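You operate a simulated robot arm through the tools that you are given. There is no shell and no other tool. Be economical: measure what you need, move in short steps, check, and stop when the job is done.

The job below is to be done with a simulated two-armed robot. You get a single attempt, and the scene is never put back.

## Task
Put the blue pack in the yellow container, shut it, hold it and latch it.
Fine: then set the container on the blue sheet.

The check looks at the end state, three seconds after you hand in, the way a careful person would. Anything else that was tipped, shoved, dropped, spilled or broken makes it a failure. Flat cloth is picked up by pressing the open fingertips on it (5 to 10 N) and closing them slowly along it; thin cloth reads only 2 to 8 mm in the jaws.

## Robot
Two 7-joint arms with two-finger parallel grippers on one trunk, on a base that drives. Base frame: it is fixed to the floor where the robot stands at the start and does not move with it; the origin is under the middle of the robot, x ahead of it, y to its left, z up. Units: m, degrees, N and s.
The left shoulder is at the start at [0.07, 0.133, 1.251], the right one opposite. With the tool pointing down near the work surface each hand reaches from about 0.1 to 0.64 m from the robot's upright axis, wherever it stands, measured 20 degrees to its own side. Places, roughly: blue container latch [0.5, -0.5, 0.6]; blue sheet [0.5, 0.1, 0.9]; yellow container [0.5, -0.4, 0.9]; yellow container (24x10x10 cm) [0.5, -0.4, 0.9]; yellow container latch [0.4, -0.4, 1]; yellow container lid [0.6, -0.4, 1]. Payload 1.57 kg a hand.
The tool frame of a hand sits at the grasp point between the pads (the TCP): z along the fingers, y along the line on which they close. The tips reach 0.03 m beyond it. Largest opening 0.08 m; finger width 0.017, thickness 0.012; the body of the gripper, 0.04 by 0.082 m, starts 0.08 m behind the TCP.
Orientation is that of the tool frame in the base frame, as [roll, pitch, yaw] about the fixed x, y, z axes, in that order (R = Rz(yaw) Ry(pitch) Rx(roll)). With the fingers straight down and closing along the base's y, the tool's x points along the base's -x, its y along +y and its z along -z.

## Interface
- The arms move only by the tool apply_moves. It takes "left_increments", "right_increments" or both (then of equal length, played together; a hand with none holds still); each is a list of rows, each a list of 3 entries, a list of its own where there are three numbers: the shift along the tool's x, y, z in m, then the turn, a rotation vector about the tool's x, y, z in degrees, then the closure in counts, from 0 (fully open) to 255 (shut). In form: [[[dx, dy, dz], [rx, ry, rz], claw], ...]. A call has 1 to 20 rows; each row is the pose to reach, as a shift and turn from the pose commanded when the call began, along the tool's axes at that moment. Each row takes 0.2 s and may step no farther than 0.05 m and 8.6 degrees from the row before; otherwise, or with a gripper value out of range, the whole call is refused. Where a pose cannot be reached the arm comes as near as it can. A force on the tool above 40 N (or 10 N above the force at the start of the call, whichever is more), or a blocked arm, ends the call early, and 0.2 s more pass. Each finger travels about 0.153 m/s and halts on what it meets, pressing with about 38 N; the grip force reading is that of the motor and also rises with nothing between the fingers. The clock runs only during rows and for 0.2 s after the last one: add rows that repeat a pose to give the fingers time. It gives the time, the measured TCP pose, the force on the tool (base axes), the opening and the grip force at its end, in the units of the frame above (readings bear some noise), with the torque about the TCP (base axes, N m) and any sound that the robot's microphone picked up, and new pictures: "views" is both (left out), scene, wrist or none (wrist: the cameras of the hands that moved).
- Cameras (640 x 400 px; columns grow to the right, rows downward): "scene" is now at [0.1305, -0.0299, 1.4762]; the picture's right is [-0.35, -0.94, 0.00], its down [-0.59, 0.22, -0.78] and it looks along [0.73, -0.27, -0.63] (base axes); focal length 214 px, centre (320, 200). "left" rides on the left gripper at [0.072, 0.007, -0.122] in its tool frame; the picture's right is [-0.09, 1.00, 0.00], its down [-0.84, -0.08, -0.54] and it looks along [-0.54, -0.05, 0.84] (tool axes); focal length 238 px, centre (320, 200). "right" rides on the right gripper at [0.072, -0.007, -0.122] in its tool frame; the picture's right is [0.09, 1.00, 0.00], its down [-0.84, 0.08, -0.54] and it looks along [-0.54, 0.05, 0.84] (tool axes); focal length 238 px, centre (320, 200). There is no depth. A picture from a camera that has moved, and an enlarged one, comes with that camera's place and axes in the base frame and with its lens.
- slide_trunk(by): slides the trunk up (or, below 0, down) by that many m; the arms and the scene camera ride with it, the base frame stays. It gives what a move gives, with no picture.
- base_move(legs): drives the robot by 1 to 6 legs, each [ahead, left, turn to the left] in m, m and degrees, along the robot's own axes; the way and the turn of a leg run together, so that a leg with both is an arc; at most 1.5 m and 180 degrees a leg. The arms and the cameras ride along, it lands a little off, and it stops where it bumps. It gives what a move gives, and a new picture of the scene camera.
- aim_head(pan, tilt): turns the head with the scene camera to pan (to the left, within 86 degrees either way) and tilt (down, from -29 to 69), counted from straight ahead of the robot. It gives what a move gives, and a new picture of the scene camera.
- zoom(camera, box): a new picture of the part [left, top, right, bottom] of that camera's present view, enlarged. The clock stands still meanwhile.
- sign_off(): hands the job in; it is judged then, once.

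Go step by step. Nothing tells you exact positions but the pictures and the camera data: compare them with the known pose of the tool, close in by small moves and look again before you grip or let go. The budget is 120 turns and 260 pictures, counting those below and the enlarged ones. Unless the task says otherwise, let go and move clear before handing in, and close with one line.

The tools are called as a command line: name --argument value ..., lists and objects as JSON in quotes. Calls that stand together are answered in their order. apply_moves: Moves the arms, as the interface text tells. Its arguments: {"type":"object","properties":{"left_increments":{"type":"array","items":{"type":"array"}},"right_increments":{"type":"array","items":{"type":"array"}},"views":{"type":"string","enum":["both","scene","wrist","none"]}},"required":[]} The other tools are called the same way: slide_trunk (by) slides the trunk up or down; base_move (legs) drives the base; aim_head (pan, tilt) turns the head that bears the scene camera; zoom (camera, box) takes an enlarged picture of a part of a camera's view; sign_off () hands the job in.

At the start:

```text
clock: 0.0
left_tool_pos: [0.3887, -0.0235, 1.2766]
left_tool_rot: [-180.0, 0.0, -179.9]
left_force: [0.5, 0.1, -0.5]
left_ft_torque: [-0.03, 0.0, -0.02]
left_grip_width: 0.0798
left_gripper_force: 0.0
right_tool_pos: [0.3348, -0.4226, 1.2229]
right_tool_rot: [-179.9, 0.0, 179.9]
right_force: [-0.6, 0.3, 0.4]
right_ft_torque: [-0.02, 0.01, -0.02]
right_grip_width: 0.0801
right_gripper_force: 0.1
trunk travel left (down, up): [-0.825, 0.115]
robot x, y, heading: [-0.0034, -0.0003, -0.1]
head pan, tilt: [-20.2, 38.8]
```

scene: 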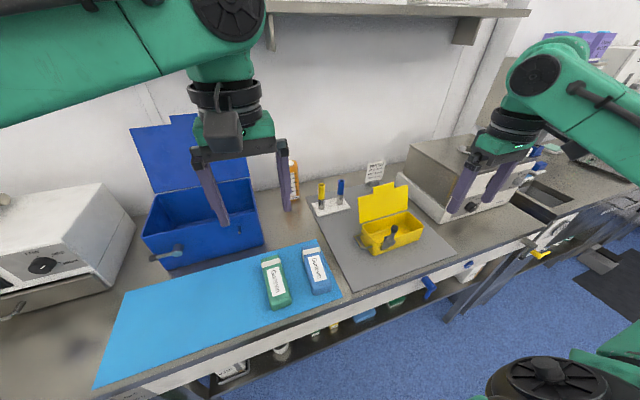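
right: 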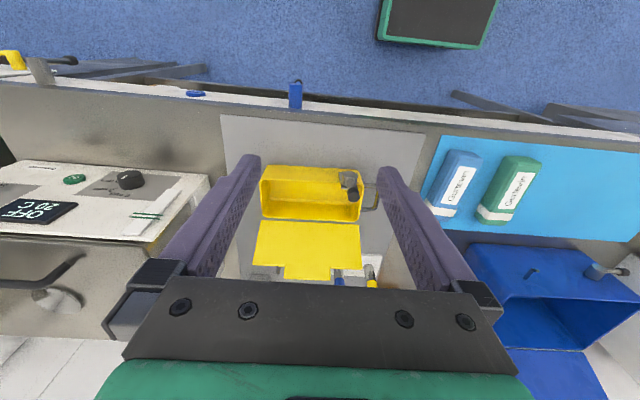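
left: 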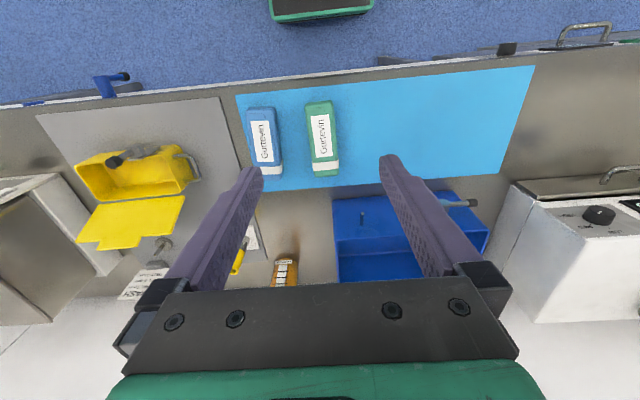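

I see the yellow container open on a grey mat, and the blue and green packs on the blue sheet. I'll zoom in to see the latch, lid and packs.

zoom --camera "scene" --box '[300, 150, 460, 300]'

zoom --camera "right" --box '[220, 120, 420, 300]'

zoom --camera "left" --box '[60, 80, 360, 280]'

```text
2.67 times, centred on (380, 225) of scene
camera zoom: at [0.1305, -0.0299, 1.4762], right [-0.35, -0.94, 0.0], down [-0.59, 0.22, -0.78], along [0.73, -0.27, -0.63], focal length 572 px, centre (160, 133)
```

zoom: 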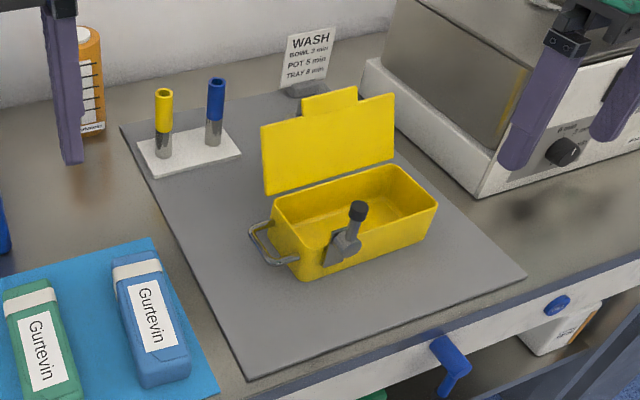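

```text
2.22 times, centred on (320, 210) of right
camera zoom: at [0.2632, -0.4288, 1.3435], right [-0.09, 1.0, 0.0], down [0.84, 0.08, 0.54], along [0.54, 0.05, -0.84], focal length 530 px, centre (320, 178)
```

zoom: 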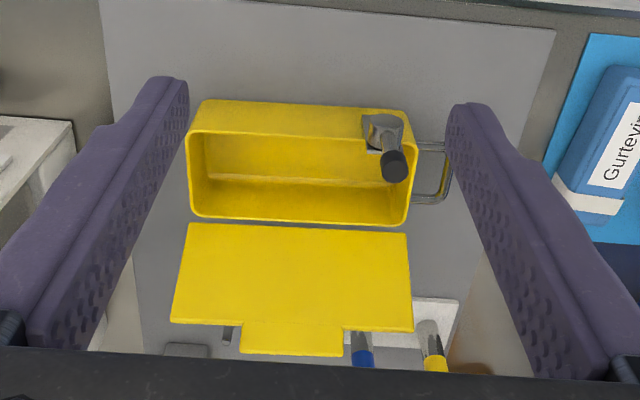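

```text
2.00 times, centred on (210, 180) of left
camera zoom: at [0.316, -0.0171, 1.3993], right [0.09, 1.0, 0.0], down [0.84, -0.08, 0.54], along [0.54, -0.05, -0.84], focal length 477 px, centre (540, 240)
```

zoom: 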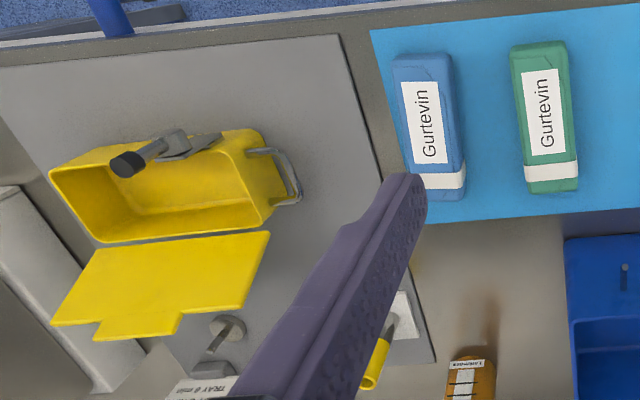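

The latch is a lever on the container's front, near its left end, with the knob at about (0.44, -0.36, 1.04). I'll lower the right hand in front of it for a closer look.

apply_moves --right_increments '[[[0.01, 0.01, 0.045], [0, 0, 0], 0], [[0.02, 0.02, 0.09], [0, 0, 0], 0], [[0.03, 0.03, 0.13], [0, 0, 0], 0], [[0.04, 0.03, 0.13], [0, 0, 0], 0]]' --views "wrist"

zoom --camera "right" --box '[180, 60, 500, 260]'

```text
clock: 1.0
left_tool_pos: [0.3883, -0.0231, 1.2772]
left_tool_rot: [180.0, 0.0, -179.9]
left_force: [-0.6, 0.7, 0.1]
left_ft_torque: [0.01, -0.01, -0.01]
left_grip_width: 0.0799
left_gripper_force: 0.1
right_tool_pos: [0.2922, -0.3926, 1.0934]
right_tool_rot: [179.9, 0.0, 180.0]
right_force: [0.0, -0.5, -0.6]
right_ft_torque: [-0.03, -0.04, -0.03]
right_grip_width: 0.0799
right_gripper_force: 0.1
trunk travel left (down, up): [-0.825, 0.115]
robot x, y, heading: [0.002, -0.0031, 0.0]
head pan, tilt: [-20.2, 38.8]
camera right: at [0.2211, -0.3981, 1.2145], right [-0.09, 1.0, 0.0], down [0.84, 0.08, 0.54], along [0.54, 0.05, -0.84], focal length 238 px, centre (320, 200)
```

right: 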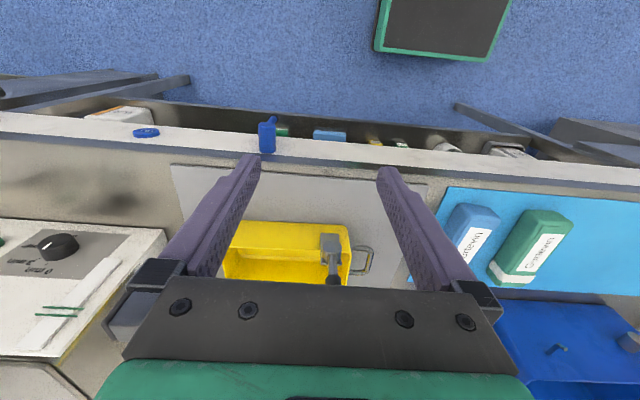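

```text
2.00 times, centred on (340, 160) of right
camera zoom: at [0.2211, -0.3981, 1.2145], right [-0.09, 1.0, 0.0], down [0.84, 0.08, 0.54], along [0.54, 0.05, -0.84], focal length 477 px, centre (280, 280)
```

zoom: 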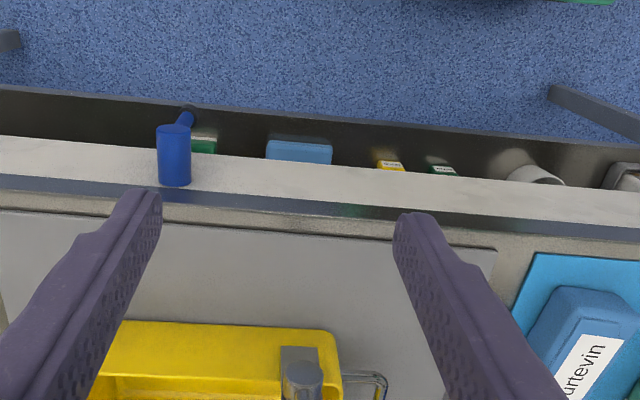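

I need a more level view of the latch, so I'll tilt the right hand up.

apply_moves --right_increments '[[[0, 0.01, 0], [0, -8.5, 0], 0], [[0, 0.02, 0], [0, -17, 0], 0], [[0, 0.02, 0], [0, -25.5, 0], 0], [[0, 0.02, 0], [0, -34, 0], 0]]' --views "none"

zoom --camera "right" --box '[200, 100, 440, 250]'

zoom --camera "scene" --box '[340, 175, 440, 265]'

```text
clock: 2.0
left_tool_pos: [0.3876, -0.0251, 1.2775]
left_tool_rot: [179.9, 0.2, 180.0]
left_force: [-0.8, 0.7, -1.0]
left_ft_torque: [0.04, -0.01, -0.01]
left_grip_width: 0.08
left_gripper_force: 0.1
right_tool_pos: [0.3279, -0.4303, 1.0966]
right_tool_rot: [179.8, 34.2, -179.9]
right_force: [0.1, -0.1, -0.4]
right_ft_torque: [0.06, 0.03, 0.03]
right_grip_width: 0.0799
right_gripper_force: 0.1
right hand out of reach, approached as far as the arm can: row 2, 3, 4
trunk travel left (down, up): [-0.825, 0.115]
robot x, y, heading: [0.0041, 0.0013, 0.2]
head pan, tilt: [-20.2, 38.8]
```

```text
2.67 times, centred on (320, 175) of right
camera zoom: at [0.1997, -0.4357, 1.1559], right [-0.08, 1.0, -0.05], down [0.39, 0.08, 0.92], along [0.92, 0.05, -0.39], focal length 636 px, centre (320, 267)
```

zoom: 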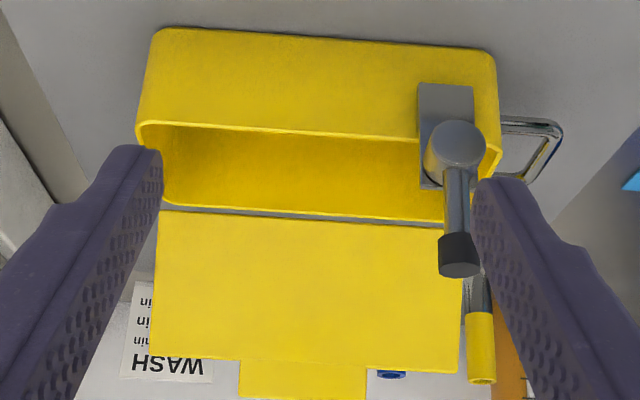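

```text
4.44 times, centred on (390, 220) of scene
camera zoom: at [0.1285, -0.0318, 1.4763], right [-0.35, -0.94, 0.0], down [-0.59, 0.22, -0.78], along [0.73, -0.27, -0.63], focal length 953 px, centre (9, 111)
```

zoom: 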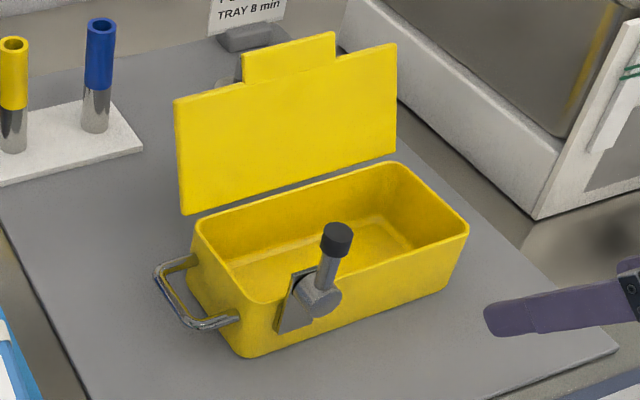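

The container rim is at about z 0.974, spanning roughly x 0.46–0.54 and y -0.51 to -0.335. The latch is a lever on a horizontal axis, currently pointing up. I'll level and raise the right hand, then drive right so that both hands reach the container comfortably.

apply_moves --right_increments '[[[0, 0, 0], [0, 8.5, 0], 0], [[0.0, 0, -0.04], [0, 17, 0], 0], [[0.0, 0, -0.08], [0, 25.5, 0], 0], [[0.0, 0, -0.12], [0, 34, 0], 0]]' --views "none"

base_move --legs '[[0, -0.28, 0]]'

```text
clock: 3.0
left_tool_pos: [0.3909, -0.0243, 1.2766]
left_tool_rot: [-180.0, -0.1, -180.0]
left_force: [-0.7, 0.4, -0.1]
left_ft_torque: [-0.02, 0.06, -0.04]
left_grip_width: 0.08
left_gripper_force: 0.1
right_tool_pos: [0.2624, -0.4247, 1.193]
right_tool_rot: [180.0, -0.1, -180.0]
right_force: [-0.2, -0.2, -0.9]
right_ft_torque: [0.0, 0.02, -0.02]
right_grip_width: 0.0795
right_gripper_force: 0.1
trunk travel left (down, up): [-0.825, 0.115]
robot x, y, heading: [-0.0019, 0.0013, -0.0]
head pan, tilt: [-20.2, 38.8]
```

```text
clock: 4.9
left_tool_pos: [0.3883, -0.3004, 1.2775]
left_tool_rot: [-179.9, 0.1, 180.0]
left_force: [-0.8, -0.4, -0.1]
left_ft_torque: [-0.01, 0.01, -0.02]
left_grip_width: 0.0801
left_gripper_force: 0.1
right_tool_pos: [0.2603, -0.6997, 1.1938]
right_tool_rot: [180.0, -0.1, 179.8]
right_force: [-0.5, 0.8, 0.5]
right_ft_torque: [0.02, -0.01, -0.02]
right_grip_width: 0.0802
right_gripper_force: 0.0
trunk travel left (down, up): [-0.825, 0.115]
robot x, y, heading: [0.0022, -0.2738, -0.2]
head pan, tilt: [-20.2, 38.8]
camera scene: at [0.1301, -0.3049, 1.4762], right [-0.35, -0.94, 0.0], down [-0.59, 0.22, -0.78], along [0.73, -0.27, -0.63], focal length 214 px, centre (320, 200)
```

scene: 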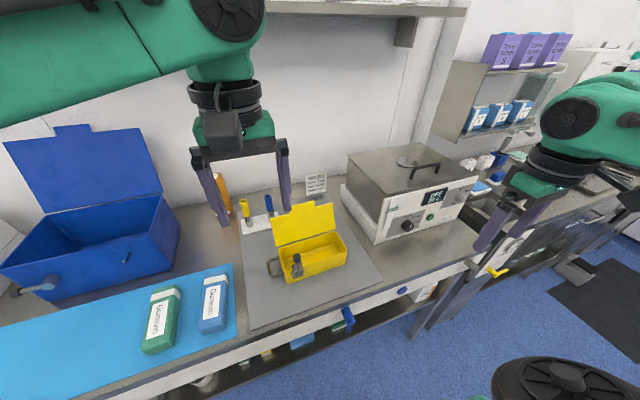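

I'll use the left hand for the pack, since it sits right over that side. I'll centre the head and move the left hand over the pack to look.

aim_head --pan 0 --tilt 48

apply_moves --left_increments '[[[-0.006, 0.031, 0.026], [0, 0, 0], 30], [[-0.012, 0.062, 0.052], [0, 0, 0], 30], [[-0.018, 0.093, 0.078], [0, 0, 0], 30], [[-0.024, 0.124, 0.104], [0, 0, 0], 30], [[-0.03, 0.155, 0.13], [0, 0, 0], 30], [[-0.03, 0.155, 0.13], [0, 0, 0], 30]]' --views "both"

```text
clock: 5.8
left_tool_pos: [0.3874, -0.3037, 1.2773]
left_tool_rot: [179.9, -0.1, 179.9]
left_force: [-0.1, 0.5, 0.0]
left_ft_torque: [0.02, 0.04, -0.02]
left_grip_width: 0.08
left_gripper_force: 0.1
right_tool_pos: [0.2606, -0.7039, 1.1918]
right_tool_rot: [-180.0, 0.1, 179.8]
right_force: [-0.6, 0.4, -0.4]
right_ft_torque: [-0.02, -0.01, 0.02]
right_grip_width: 0.08
right_gripper_force: 0.0
trunk travel left (down, up): [-0.825, 0.115]
robot x, y, heading: [0.0006, -0.2759, -0.2]
head pan, tilt: [0.0, 48.0]
camera scene: at [0.1284, -0.2789, 1.463], right [0.0, -1.0, 0.0], down [-0.74, 0.0, -0.67], along [0.67, 0.0, -0.74], focal length 214 px, centre (320, 200)
```

scene: 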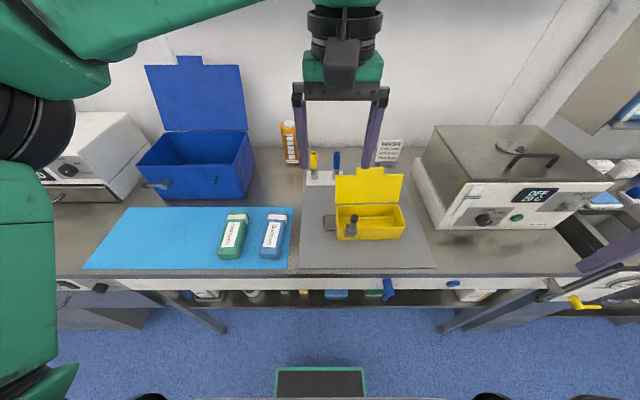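

```text
clock: 7.2
left_tool_pos: [0.42, -0.1441, 1.1461]
left_tool_rot: [179.9, 0.0, 179.9]
left_force: [-0.6, 0.3, 0.3]
left_ft_torque: [-0.01, 0.03, 0.0]
left_grip_width: 0.0709
left_gripper_force: 0.1
right_tool_pos: [0.2603, -0.7029, 1.1923]
right_tool_rot: [180.0, 0.1, 179.9]
right_force: [-0.4, -1.1, -0.5]
right_ft_torque: [0.0, -0.01, 0.02]
right_grip_width: 0.0796
right_gripper_force: 0.1
trunk travel left (down, up): [-0.825, 0.115]
robot x, y, heading: [0.0001, -0.2794, -0.1]
head pan, tilt: [0.0, 48.0]
camera scene: at [0.128, -0.279, 1.463], right [0.0, -1.0, 0.0], down [-0.74, 0.0, -0.67], along [0.67, 0.0, -0.74], focal length 214 px, centre (320, 200)
camera left: at [0.3474, -0.1384, 1.2681], right [0.09, 1.0, 0.0], down [0.84, -0.08, 0.54], along [0.54, -0.05, -0.84], focal length 238 px, centre (320, 200)
```

scene: 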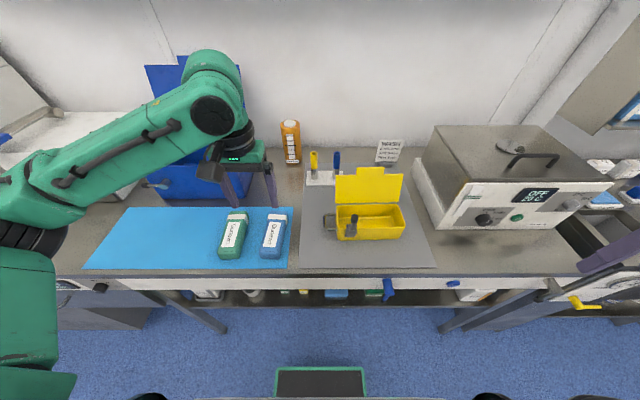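
left: 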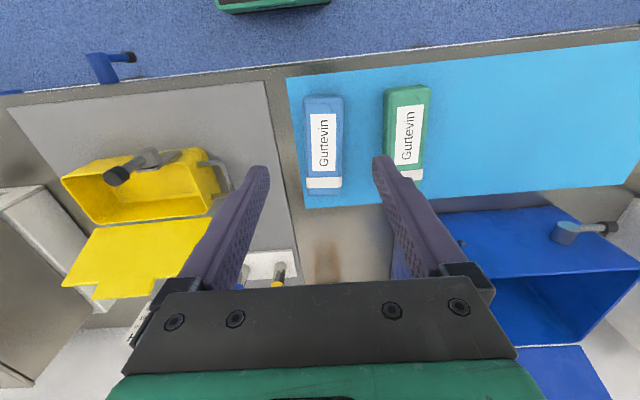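

The blue pack is about 0.14 × 0.05 m, centred near (0.472, -0.145), with its top at z ≈ 0.93 and yawed about -4.5°. I'll descend over it and check.

apply_moves --left_increments '[[[-0.017, 0, 0.045], [0, 0, 1.5], 30], [[-0.034, 0, 0.09], [0, 0, 3], 30], [[-0.052, 0, 0.135], [0, 0, 4.5], 30], [[-0.052, 0, 0.165], [0, 0, 4.5], 30], [[-0.052, 0, 0.165], [0, 0, 4.5], 30]]' --views "wrist"

zoom --camera "scene" --box '[200, 150, 360, 280]'

```text
clock: 8.4
left_tool_pos: [0.4698, -0.1462, 0.9827]
left_tool_rot: [180.0, -0.1, 175.4]
left_force: [-0.1, 0.0, -0.4]
left_ft_torque: [-0.02, -0.02, -0.02]
left_grip_width: 0.0709
left_gripper_force: 0.1
right_tool_pos: [0.2597, -0.7035, 1.1932]
right_tool_rot: [180.0, -0.1, 180.0]
right_force: [-0.3, -0.8, 1.3]
right_ft_torque: [0.03, 0.0, 0.03]
right_grip_width: 0.0799
right_gripper_force: 0.0
trunk travel left (down, up): [-0.825, 0.115]
robot x, y, heading: [0.0012, -0.2794, -0.1]
head pan, tilt: [0.0, 48.0]
camera left: at [0.3977, -0.134, 1.105], right [0.17, 0.98, 0.0], down [0.83, -0.14, 0.54], along [0.53, -0.09, -0.84], focal length 238 px, centre (320, 200)
```

left: 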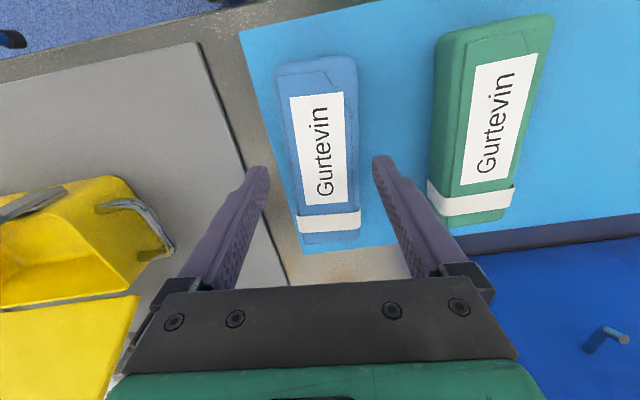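

```text
3.08 times, centred on (280, 215) of scene
camera zoom: at [0.128, -0.278, 1.463], right [0.0, -1.0, 0.0], down [-0.74, 0.0, -0.67], along [0.67, 0.0, -0.74], focal length 660 px, centre (443, 154)
```

zoom: 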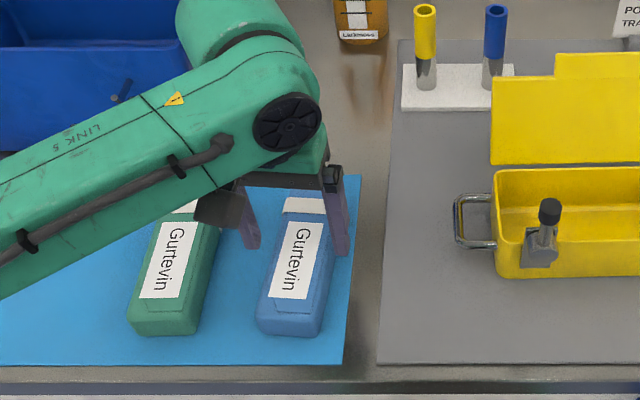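

The yaw and position match. I'll lower over the pack and close slowly.

apply_moves --left_increments '[[[0, 0.002, 0.02], [0, 0, 0], 30], [[0, 0.002, 0.04], [0, 0, 0], 30], [[0, 0.002, 0.04], [0, 0, 0], 30], [[0, 0.002, 0.04], [0, 0, 0], 60], [[0, 0.002, 0.04], [0, 0, 0], 90], [[0, 0.002, 0.04], [0, 0, 0], 120], [[0, 0.002, 0.04], [0, 0, 0], 120]]' --views "wrist"

```text
clock: 10.0
left_tool_pos: [0.4692, -0.1448, 0.9417]
left_tool_rot: [180.0, -0.1, 175.4]
left_force: [1.2, 0.3, -0.5]
left_ft_torque: [-0.03, -0.03, 0.04]
left_grip_width: 0.0545
left_gripper_force: 38.4
right_tool_pos: [0.2593, -0.7014, 1.1928]
right_tool_rot: [179.9, 0.1, 180.0]
right_force: [0.1, -0.5, -0.1]
right_ft_torque: [0.0, 0.02, 0.0]
right_grip_width: 0.0799
right_gripper_force: 0.1
trunk travel left (down, up): [-0.825, 0.115]
robot x, y, heading: [0.0019, -0.2738, -0.2]
head pan, tilt: [0.0, 48.0]
camera left: at [0.397, -0.132, 1.064], right [0.17, 0.99, 0.0], down [0.83, -0.14, 0.54], along [0.53, -0.09, -0.84], focal length 238 px, centre (320, 200)
```

left: 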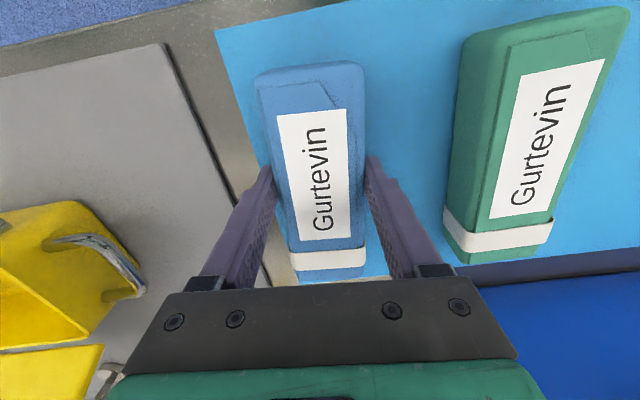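

The pack is gripped at 54.5 mm. I'll lift it and take a precise look at the container from above.

apply_moves --left_increments '[[[0, 0, -0.02], [0, 0, 0], 120], [[0, 0, -0.06], [0, 0, 0], 120], [[0, 0, -0.1], [0, 0, 0], 120], [[0, 0, -0.14], [0, 0, 0], 120], [[0, 0, -0.17], [0, 0, 0], 120]]' --views "scene"

zoom --camera "scene" --box '[310, 155, 420, 250]'

```text
clock: 11.2
left_tool_pos: [0.4677, -0.1473, 1.112]
left_tool_rot: [-180.0, 0.0, 175.4]
left_force: [0.3, -0.1, -2.1]
left_ft_torque: [0.01, 0.01, 0.02]
left_grip_width: 0.0544
left_gripper_force: 38.0
right_tool_pos: [0.2596, -0.7019, 1.1921]
right_tool_rot: [-180.0, 0.0, 179.9]
right_force: [0.1, -0.9, 1.0]
right_ft_torque: [0.03, -0.07, -0.02]
right_grip_width: 0.08
right_gripper_force: 0.0
trunk travel left (down, up): [-0.825, 0.115]
robot x, y, heading: [-0.0001, -0.2743, -0.0]
head pan, tilt: [0.0, 48.0]
camera scene: at [0.1281, -0.2778, 1.4629], right [0.0, -1.0, 0.0], down [-0.74, 0.0, -0.67], along [0.67, 0.0, -0.74], focal length 214 px, centre (320, 200)
```

scene: 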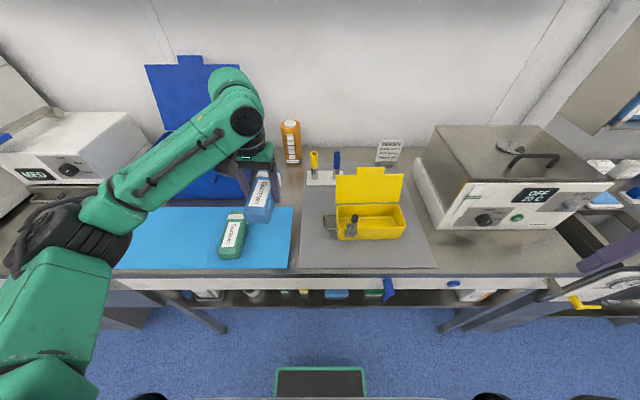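

```text
4.21 times, centred on (365, 202) of scene
camera zoom: at [0.1281, -0.2778, 1.4629], right [0.0, -1.0, 0.0], down [-0.74, 0.0, -0.67], along [0.67, 0.0, -0.74], focal length 903 px, centre (130, 190)
```

zoom: 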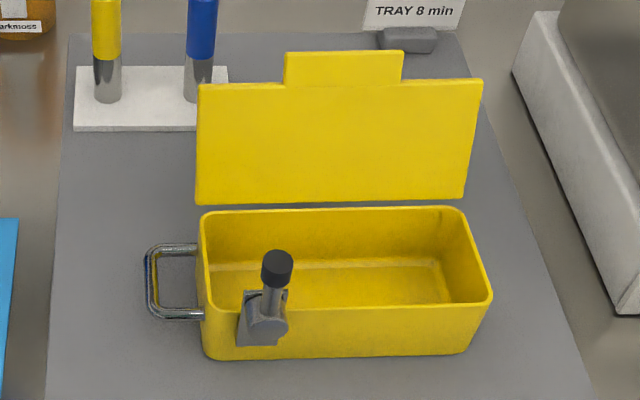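

The container rim centre is about (0.509, -0.422), yawed about +2.6°, with an inner width of about 77 mm. The fingers around the pack take up 78.5 mm, so I'll release it with the tips just at rim height. First I'll carry it over the container and turn it.

apply_moves --left_increments '[[[-0.006, -0.027, -0.015], [0, 0, 8.3], 120], [[-0.012, -0.053, -0.03], [0, 0, 16.6], 120], [[-0.018, -0.08, -0.045], [0, 0, 24.9], 120], [[-0.024, -0.106, -0.05], [0, 0, 33.1], 120], [[-0.03, -0.133, -0.05], [0, 0, 41.4], 120], [[-0.036, -0.16, -0.05], [0, 0, 49.7], 120], [[-0.042, -0.186, -0.05], [0, 0, 58], 120], [[-0.048, -0.213, -0.05], [0, 0, 66.2], 120], [[-0.053, -0.239, -0.05], [0, 0, 74.5], 120], [[-0.0588, -0.2658, -0.05], [0, 0, 82.8], 120], [[-0.0588, -0.2658, -0.05], [0, 0, 82.8], 120]]' --views "both"

```text
clock: 13.6
left_tool_pos: [0.4983, -0.3783, 1.173]
left_tool_rot: [-179.7, 0.5, 94.5]
left_force: [0.8, 0.0, -2.5]
left_ft_torque: [0.01, -0.02, 0.0]
left_grip_width: 0.0543
left_gripper_force: 37.6
left hand out of reach, approached as far as the arm can: row 10, 11
right_tool_pos: [0.2624, -0.6998, 1.1932]
right_tool_rot: [-179.9, -0.2, 179.9]
right_force: [0.2, 0.3, 0.2]
right_ft_torque: [-0.03, 0.02, 0.0]
right_grip_width: 0.0799
right_gripper_force: 0.1
trunk travel left (down, up): [-0.825, 0.115]
robot x, y, heading: [-0.0026, -0.2793, -0.2]
head pan, tilt: [0.0, 48.0]
camera scene: at [0.1302, -0.2755, 1.4628], right [0.0, -1.0, 0.0], down [-0.74, 0.0, -0.67], along [0.67, 0.0, -0.74], focal length 214 px, centre (320, 200)
camera left: at [0.4989, -0.3056, 1.2949], right [1.0, -0.01, 0.0], down [-0.01, -0.84, 0.55], along [-0.01, -0.55, -0.84], focal length 238 px, centre (320, 200)
```

scene: 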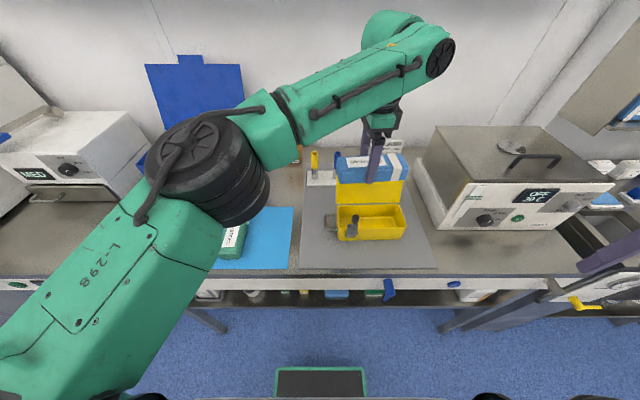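
left: 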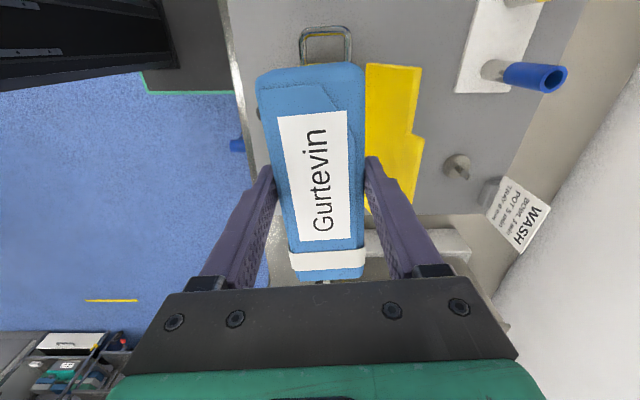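

The left arm is at its reach limit, so I'll drive 0.1 m further right, then correct the pose.

base_move --legs '[[0, -0.1, 0]]'

apply_moves --left_increments '[[[0, 0, 0], [0, 0, 0], 120], [[0, 0, 0], [0, 0, 0], 120]]' --views "none"

```text
clock: 14.7
left_tool_pos: [0.4966, -0.4811, 1.1745]
left_tool_rot: [-179.7, 0.6, 94.6]
left_force: [-1.3, 0.5, -2.7]
left_ft_torque: [0.0, 0.01, -0.02]
left_grip_width: 0.0547
left_gripper_force: 38.1
right_tool_pos: [0.2589, -0.801, 1.1936]
right_tool_rot: [-179.8, 0.0, 179.7]
right_force: [-0.4, -0.6, -0.1]
right_ft_torque: [-0.05, 0.0, -0.01]
right_grip_width: 0.0801
right_gripper_force: 0.0
trunk travel left (down, up): [-0.825, 0.115]
robot x, y, heading: [-0.0012, -0.3777, -0.3]
head pan, tilt: [0.0, 48.0]
camera scene: at [0.1285, -0.3758, 1.4629], right [-0.01, -1.0, 0.0], down [-0.74, 0.0, -0.67], along [0.67, -0.01, -0.74], focal length 214 px, centre (320, 200)
```

scene: 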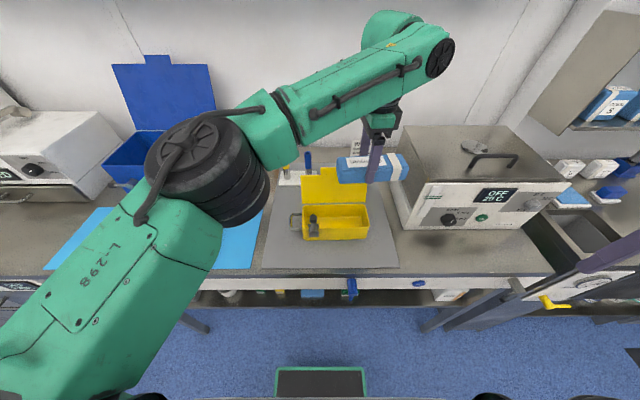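

```text
clock: 15.3
left_tool_pos: [0.4974, -0.4821, 1.1744]
left_tool_rot: [-179.6, 0.3, 94.5]
left_force: [0.0, 0.3, -2.8]
left_ft_torque: [0.0, -0.01, 0.03]
left_grip_width: 0.0545
left_gripper_force: 38.0
right_tool_pos: [0.2583, -0.8031, 1.1934]
right_tool_rot: [-180.0, 0.0, 179.6]
right_force: [0.3, -0.3, -0.4]
right_ft_torque: [-0.04, 0.0, 0.0]
right_grip_width: 0.0802
right_gripper_force: 0.2
trunk travel left (down, up): [-0.825, 0.115]
robot x, y, heading: [0.0046, -0.3785, -0.7]
head pan, tilt: [0.0, 48.0]
```

The pack is now reachable. I'll move it over the container centre at z ≈ 1.10.

apply_moves --left_increments '[[[0.032, 0.006, 0.0], [0, 0, 1], 120], [[0.0642, 0.0126, 0.0], [0, 0, 1.9], 120], [[0.0642, 0.0126, 0.04], [0, 0, 1.9], 120], [[0.0642, 0.0126, 0.07], [0, 0, 1.9], 120], [[0.0642, 0.0126, 0.07], [0, 0, 1.9], 120]]' --views "both"

zoom --camera "scene" --box '[270, 130, 410, 250]'

```text
clock: 16.5
left_tool_pos: [0.504, -0.4193, 1.1015]
left_tool_rot: [-179.9, 0.5, 92.6]
left_force: [-0.1, 0.9, -2.3]
left_ft_torque: [0.01, 0.01, 0.01]
left_grip_width: 0.0542
left_gripper_force: 37.9
right_tool_pos: [0.258, -0.8042, 1.1926]
right_tool_rot: [-179.9, 0.0, 179.7]
right_force: [-0.1, 0.4, -0.5]
right_ft_torque: [-0.01, 0.04, 0.03]
right_grip_width: 0.08
right_gripper_force: 0.0
trunk travel left (down, up): [-0.825, 0.115]
robot x, y, heading: [-0.0022, -0.3786, -0.3]
head pan, tilt: [0.0, 48.0]
camera scene: at [0.1278, -0.379, 1.463], right [-0.01, -1.0, 0.0], down [-0.74, 0.0, -0.67], along [0.67, -0.01, -0.74], focal length 214 px, centre (320, 200)
camera left: at [0.5062, -0.3474, 1.224], right [1.0, -0.05, 0.0], down [-0.04, -0.84, 0.55], along [-0.03, -0.55, -0.84], focal length 238 px, centre (320, 200)
```

scene: 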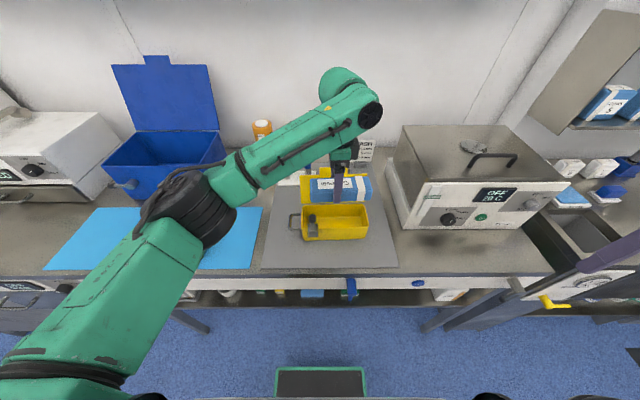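
left: 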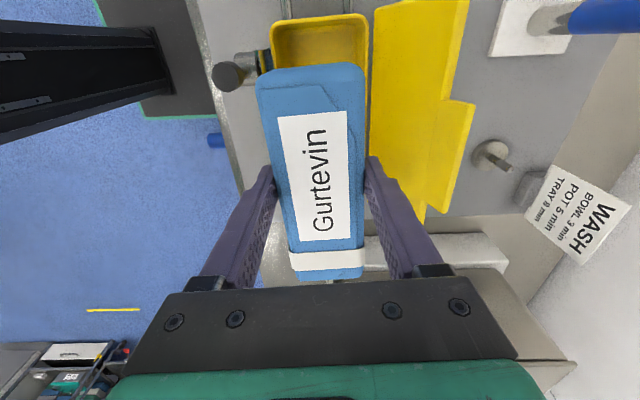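

```text
3.33 times, centred on (340, 190) of scene
camera zoom: at [0.1278, -0.379, 1.463], right [-0.01, -1.0, 0.0], down [-0.74, 0.0, -0.67], along [0.67, -0.01, -0.74], focal length 715 px, centre (253, 233)
```

zoom: 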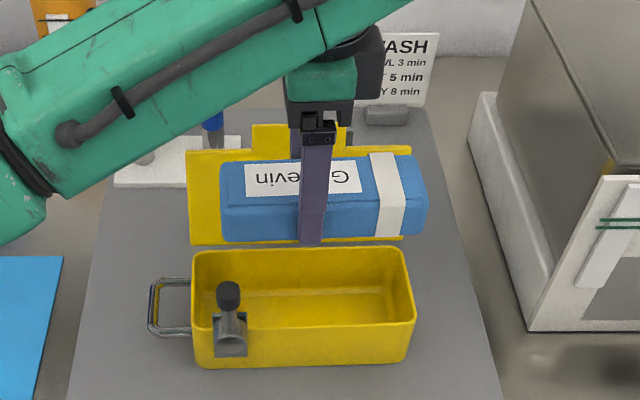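

The pack's centre sits about 13 mm too far right. I'll shift it and lower it to just above the rim.

apply_moves --left_increments '[[[0.0135, 0.0016, 0.0], [0, 0, 0], 120], [[0.0135, 0.0016, 0.035], [0, 0, 0], 120], [[0.0135, 0.0016, 0.07], [0, 0, 0], 120], [[0.0135, 0.0016, 0.07], [0, 0, 0], 120]]' --views "wrist"

zoom --camera "scene" --box '[270, 130, 410, 250]'

```text
clock: 17.5
left_tool_pos: [0.5029, -0.407, 1.0315]
left_tool_rot: [-179.8, 0.4, 92.6]
left_force: [-0.2, 0.5, -2.2]
left_ft_torque: [0.03, -0.05, -0.01]
left_grip_width: 0.0542
left_gripper_force: 37.5
right_tool_pos: [0.2585, -0.8044, 1.193]
right_tool_rot: [180.0, 0.0, 179.7]
right_force: [1.2, 0.4, -0.3]
right_ft_torque: [0.0, 0.0, 0.01]
right_grip_width: 0.0803
right_gripper_force: 0.0
trunk travel left (down, up): [-0.825, 0.115]
robot x, y, heading: [0.0007, -0.3801, -0.7]
head pan, tilt: [0.0, 48.0]
camera left: at [0.506, -0.3344, 1.1528], right [1.0, -0.05, 0.0], down [-0.04, -0.84, 0.55], along [-0.03, -0.55, -0.84], focal length 238 px, centre (320, 200)
```

left: 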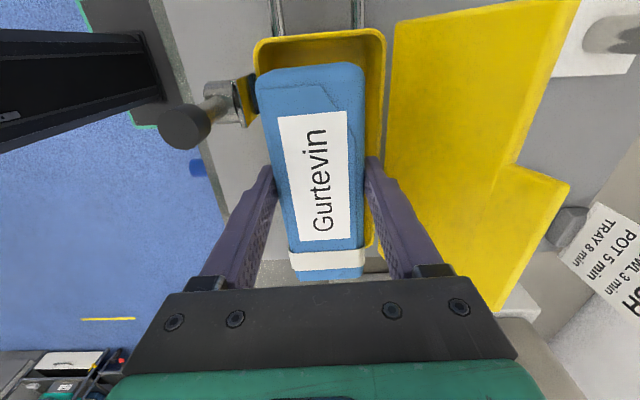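

```text
3.33 times, centred on (340, 190) of scene
camera zoom: at [0.1281, -0.3801, 1.463], right [-0.01, -1.0, 0.0], down [-0.74, 0.01, -0.67], along [0.67, 0.0, -0.74], focal length 715 px, centre (253, 233)
```

zoom: 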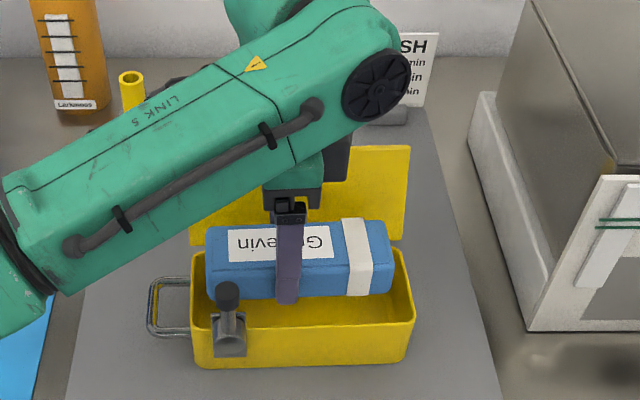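

I'll make a small +5 mm shift in x, lower to rim height, check, then release.

apply_moves --left_increments '[[[0, 0.005, 0.01], [0, 0, 0], 120], [[0, 0.005, 0.023], [0, 0, 0], 120], [[0, 0.005, 0.023], [0, 0, 0], 120]]' --views "wrist"

zoom --camera "scene" --box '[290, 160, 390, 245]'

```text
clock: 18.3
left_tool_pos: [0.5081, -0.4063, 1.0088]
left_tool_rot: [-179.8, 0.5, 92.6]
left_force: [-0.3, -0.3, -1.9]
left_ft_torque: [0.05, 0.01, 0.01]
left_grip_width: 0.0543
left_gripper_force: 38.2
right_tool_pos: [0.2572, -0.8049, 1.193]
right_tool_rot: [179.9, 0.0, 179.7]
right_force: [0.7, -0.4, -0.6]
right_ft_torque: [-0.03, 0.02, -0.01]
right_grip_width: 0.0801
right_gripper_force: 0.1
trunk travel left (down, up): [-0.825, 0.115]
robot x, y, heading: [-0.0001, -0.3777, -0.7]
head pan, tilt: [0.0, 48.0]
camera left: at [0.5112, -0.3337, 1.1313], right [1.0, -0.05, 0.0], down [-0.04, -0.84, 0.55], along [-0.03, -0.55, -0.84], focal length 238 px, centre (320, 200)
```

left: 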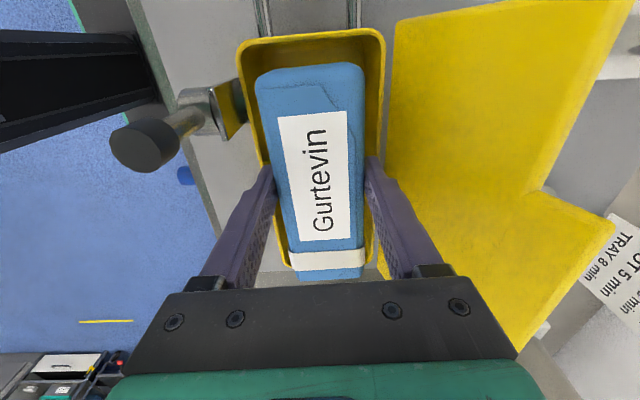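

```text
4.71 times, centred on (340, 202) of scene
camera zoom: at [0.1281, -0.3802, 1.4629], right [-0.01, -1.0, 0.0], down [-0.74, 0.01, -0.67], along [0.67, 0.0, -0.74], focal length 1009 px, centre (226, 188)
```

zoom: 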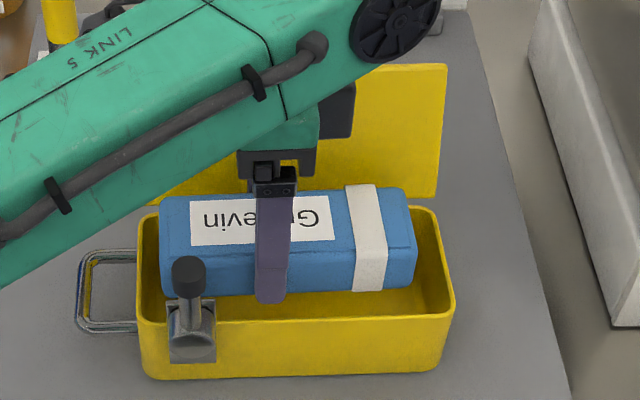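

The pack is centred in the rim opening and the tips are just above the rim. I'll release with a small opening.

apply_moves --left_increments '[[[0, 0, 0], [0, 0, 0], 52], [[0, 0, 0], [0, 0, 0], 52], [[0, 0, 0], [0, 0, 0], 52], [[0, 0, -0.03], [0, 0, 0], 52], [[0, 0, -0.075], [0, 0, 0], 52], [[0, 0, -0.12], [0, 0, 0], 52]]' --views "both"

zoom --camera "scene" --box '[290, 160, 390, 245]'

```text
clock: 19.7
left_tool_pos: [0.5063, -0.4076, 1.1303]
left_tool_rot: [-179.8, 0.4, 92.7]
left_force: [-1.3, 0.3, 0.0]
left_ft_torque: [-0.03, 0.03, -0.02]
left_grip_width: 0.0638
left_gripper_force: 0.1
right_tool_pos: [0.2575, -0.8055, 1.1928]
right_tool_rot: [179.9, 0.0, 179.7]
right_force: [0.2, -0.1, 1.0]
right_ft_torque: [0.01, -0.03, -0.02]
right_grip_width: 0.0801
right_gripper_force: 0.0
trunk travel left (down, up): [-0.825, 0.115]
robot x, y, heading: [0.0023, -0.3805, -0.5]
head pan, tilt: [0.0, 48.0]
camera scene: at [0.1272, -0.3803, 1.463], right [-0.01, -1.0, 0.0], down [-0.74, 0.01, -0.67], along [0.67, 0.0, -0.74], focal length 214 px, centre (320, 200)
camera left: at [0.5088, -0.3347, 1.2514], right [1.0, -0.05, 0.0], down [-0.04, -0.84, 0.55], along [-0.03, -0.55, -0.84], focal length 238 px, centre (320, 200)
```

scene: 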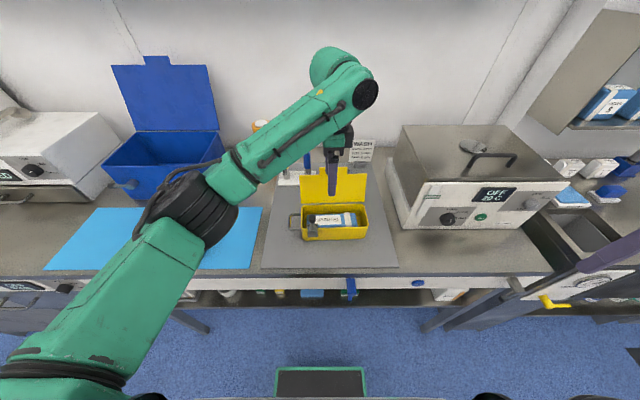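
left: 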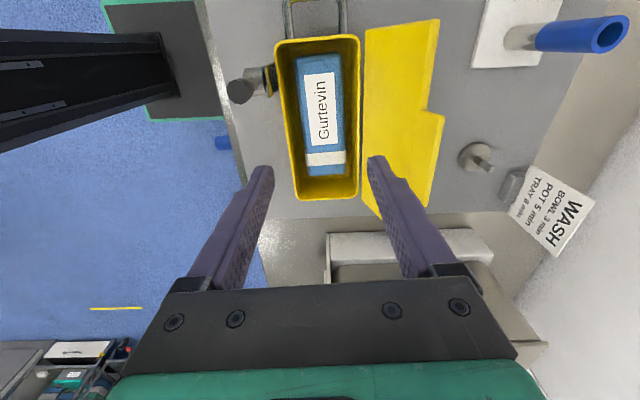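

```text
4.71 times, centred on (340, 202) of scene
camera zoom: at [0.1272, -0.3803, 1.463], right [-0.01, -1.0, 0.0], down [-0.74, 0.01, -0.67], along [0.67, 0.0, -0.74], focal length 1009 px, centre (226, 188)
```

zoom: 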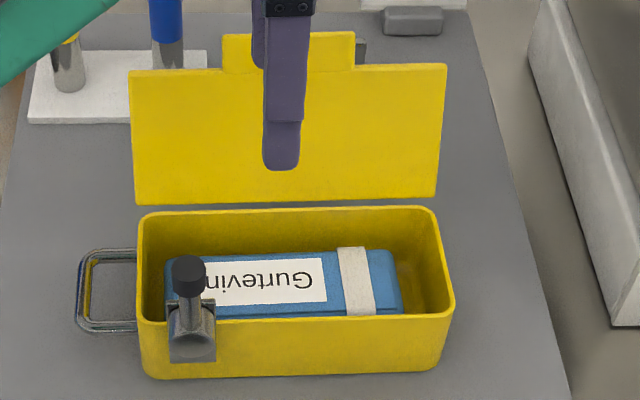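

The pack lies flat inside. Next I'll close the lid by hooking one finger behind its tab. I'll raise the left hand, open it, and drive 5 cm forward for reach.

apply_moves --left_increments '[[[0, 0, -0.03], [0, 0, 0], 0], [[0, 0, -0.06], [0, 0, 0], 0], [[0, 0, -0.06], [0, 0, 0], 0]]' --views "none"

base_move --legs '[[0.05, 0, 0]]'

```text
clock: 20.5
left_tool_pos: [0.5086, -0.4068, 1.189]
left_tool_rot: [-179.8, 0.4, 92.6]
left_force: [-0.1, -0.3, 0.2]
left_ft_torque: [0.01, -0.01, 0.0]
left_grip_width: 0.0802
left_gripper_force: 0.0
right_tool_pos: [0.2598, -0.8043, 1.1932]
right_tool_rot: [180.0, 0.1, 179.8]
right_force: [0.3, 0.2, -0.1]
right_ft_torque: [0.01, 0.01, -0.01]
right_grip_width: 0.0801
right_gripper_force: 0.2
trunk travel left (down, up): [-0.825, 0.115]
robot x, y, heading: [-0.0012, -0.3803, -0.3]
head pan, tilt: [0.0, 48.0]
```

```text
clock: 21.5
left_tool_pos: [0.5496, -0.4073, 1.1923]
left_tool_rot: [179.8, 0.4, 92.6]
left_force: [-0.6, -1.5, 0.7]
left_ft_torque: [0.01, -0.05, 0.0]
left_grip_width: 0.0801
left_gripper_force: 0.0
right_tool_pos: [0.3006, -0.8042, 1.1944]
right_tool_rot: [-180.0, 0.3, 179.8]
right_force: [-1.1, 0.4, -0.3]
right_ft_torque: [-0.03, -0.09, 0.0]
right_grip_width: 0.08
right_gripper_force: 0.0
trunk travel left (down, up): [-0.825, 0.115]
robot x, y, heading: [0.0456, -0.3831, -0.3]
head pan, tilt: [0.0, 48.0]
camera scene: at [0.1681, -0.3804, 1.4639], right [-0.01, -1.0, 0.0], down [-0.74, 0.0, -0.67], along [0.67, 0.0, -0.74], focal length 214 px, centre (320, 200)
```

scene: 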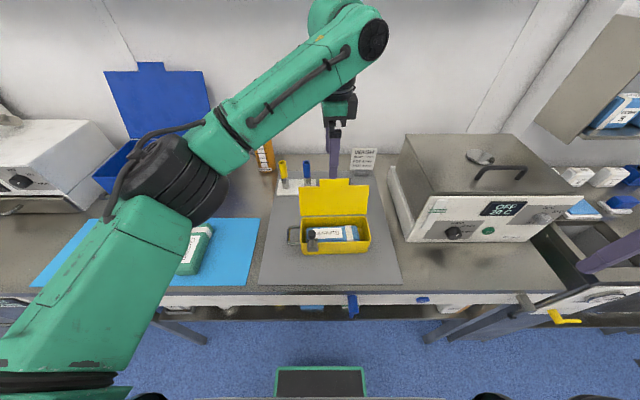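

I'll position over the lid tab with the fingers straddling it, still above it.

apply_moves --left_increments '[[[-0.007, 0.017, 0], [0, 0, 0], 0], [[-0.0146, 0.0344, 0], [0, 0, 0], 0], [[-0.0146, 0.0344, 0.03], [0, 0, 0], 0], [[-0.0146, 0.0344, 0.06], [0, 0, 0], 0], [[-0.0146, 0.0344, 0.06], [0, 0, 0], 0]]' --views "wrist"

zoom --camera "scene" --box '[270, 130, 400, 260]'

```text
clock: 22.7
left_tool_pos: [0.591, -0.4212, 1.1293]
left_tool_rot: [-179.9, 0.3, 92.6]
left_force: [-0.5, -0.6, 0.3]
left_ft_torque: [0.0, -0.04, 0.0]
left_grip_width: 0.0799
left_gripper_force: 0.1
right_tool_pos: [0.3064, -0.8062, 1.1919]
right_tool_rot: [180.0, 0.2, 179.8]
right_force: [-0.2, -0.7, 0.9]
right_ft_torque: [-0.03, 0.0, -0.02]
right_grip_width: 0.0799
right_gripper_force: 0.1
trunk travel left (down, up): [-0.825, 0.115]
robot x, y, heading: [0.0498, -0.3784, -0.1]
head pan, tilt: [0.0, 48.0]
camera left: at [0.5918, -0.3487, 1.2508], right [1.0, -0.05, 0.0], down [-0.04, -0.84, 0.55], along [-0.03, -0.55, -0.84], focal length 238 px, centre (320, 200)
```

left: 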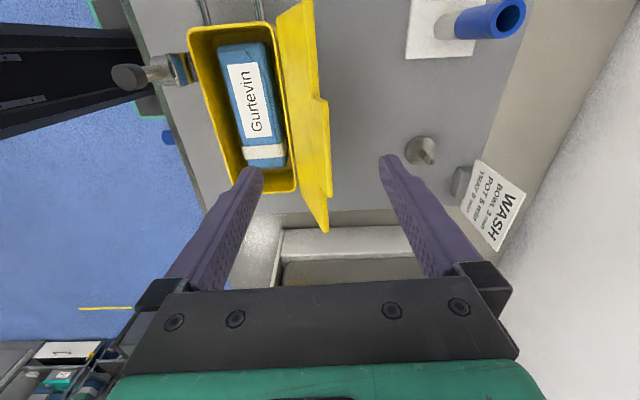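

```text
3.08 times, centred on (335, 195) of scene
camera zoom: at [0.176, -0.382, 1.4632], right [-0.01, -1.0, 0.0], down [-0.74, 0.01, -0.67], along [0.67, 0.0, -0.74], focal length 660 px, centre (274, 215)
```

zoom: 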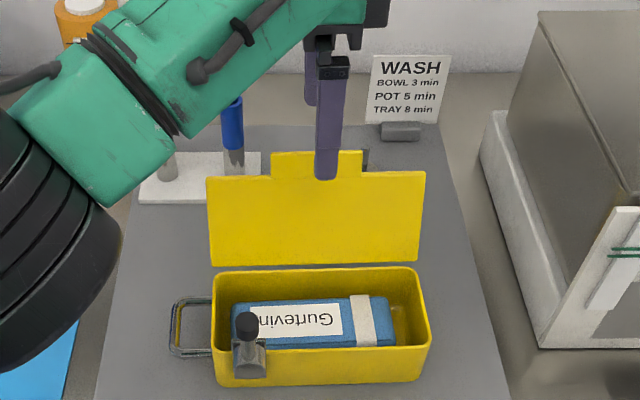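

The fingers straddle the tab. I'll lower a little and draw the lid forward to about vertical.

apply_moves --left_increments '[[[0, 0, 0.02], [0, 0, 0], 0], [[0, 0, 0.036], [0, 0, 0], 0], [[0, -0.02, 0.036], [0, 0, 0], 0], [[0, -0.04, 0.036], [0, 0, 0], 0], [[0, -0.055, 0.036], [0, 0, 0], 0], [[0, -0.07, 0.036], [0, 0, 0], 0], [[0, -0.085, 0.036], [0, 0, 0], 0], [[0, -0.085, 0.036], [0, 0, 0], 0]]' --views "wrist"

zoom --camera "scene" --box '[270, 130, 400, 260]'

```text
clock: 24.5
left_tool_pos: [0.5064, -0.4244, 1.0941]
left_tool_rot: [-179.9, 0.4, 92.6]
left_force: [-0.6, -0.5, 3.0]
left_ft_torque: [-0.02, -0.12, -0.02]
left_grip_width: 0.0795
left_gripper_force: 0.1
right_tool_pos: [0.3079, -0.8057, 1.1935]
right_tool_rot: [179.9, 0.0, 179.7]
right_force: [0.5, -0.1, -0.1]
right_ft_torque: [-0.01, 0.01, 0.01]
right_grip_width: 0.0799
right_gripper_force: 0.1
trunk travel left (down, up): [-0.825, 0.115]
robot x, y, heading: [0.0495, -0.3798, -0.4]
head pan, tilt: [0.0, 48.0]
camera left: at [0.509, -0.3508, 1.2159], right [1.0, -0.05, 0.0], down [-0.04, -0.84, 0.55], along [-0.03, -0.55, -0.84], focal length 238 px, centre (320, 200)
```

left: 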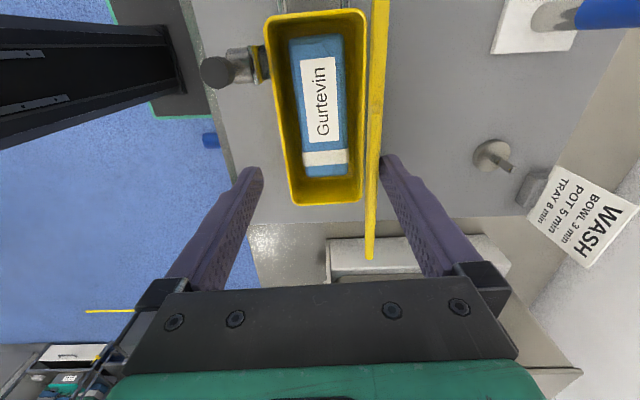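

```text
3.08 times, centred on (335, 195) of scene
camera zoom: at [0.1776, -0.3805, 1.4631], right [-0.01, -1.0, 0.0], down [-0.74, 0.0, -0.67], along [0.67, 0.0, -0.74], focal length 660 px, centre (274, 215)
```

zoom: 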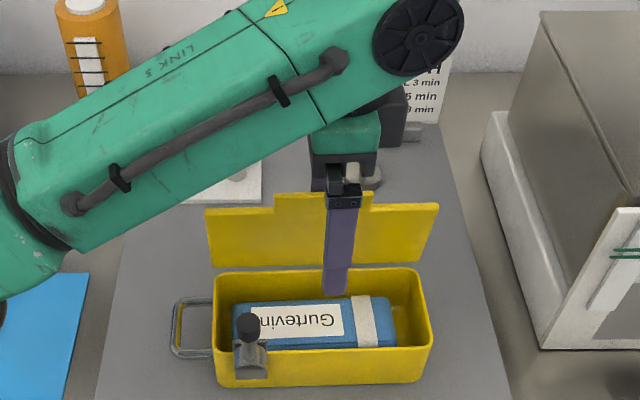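

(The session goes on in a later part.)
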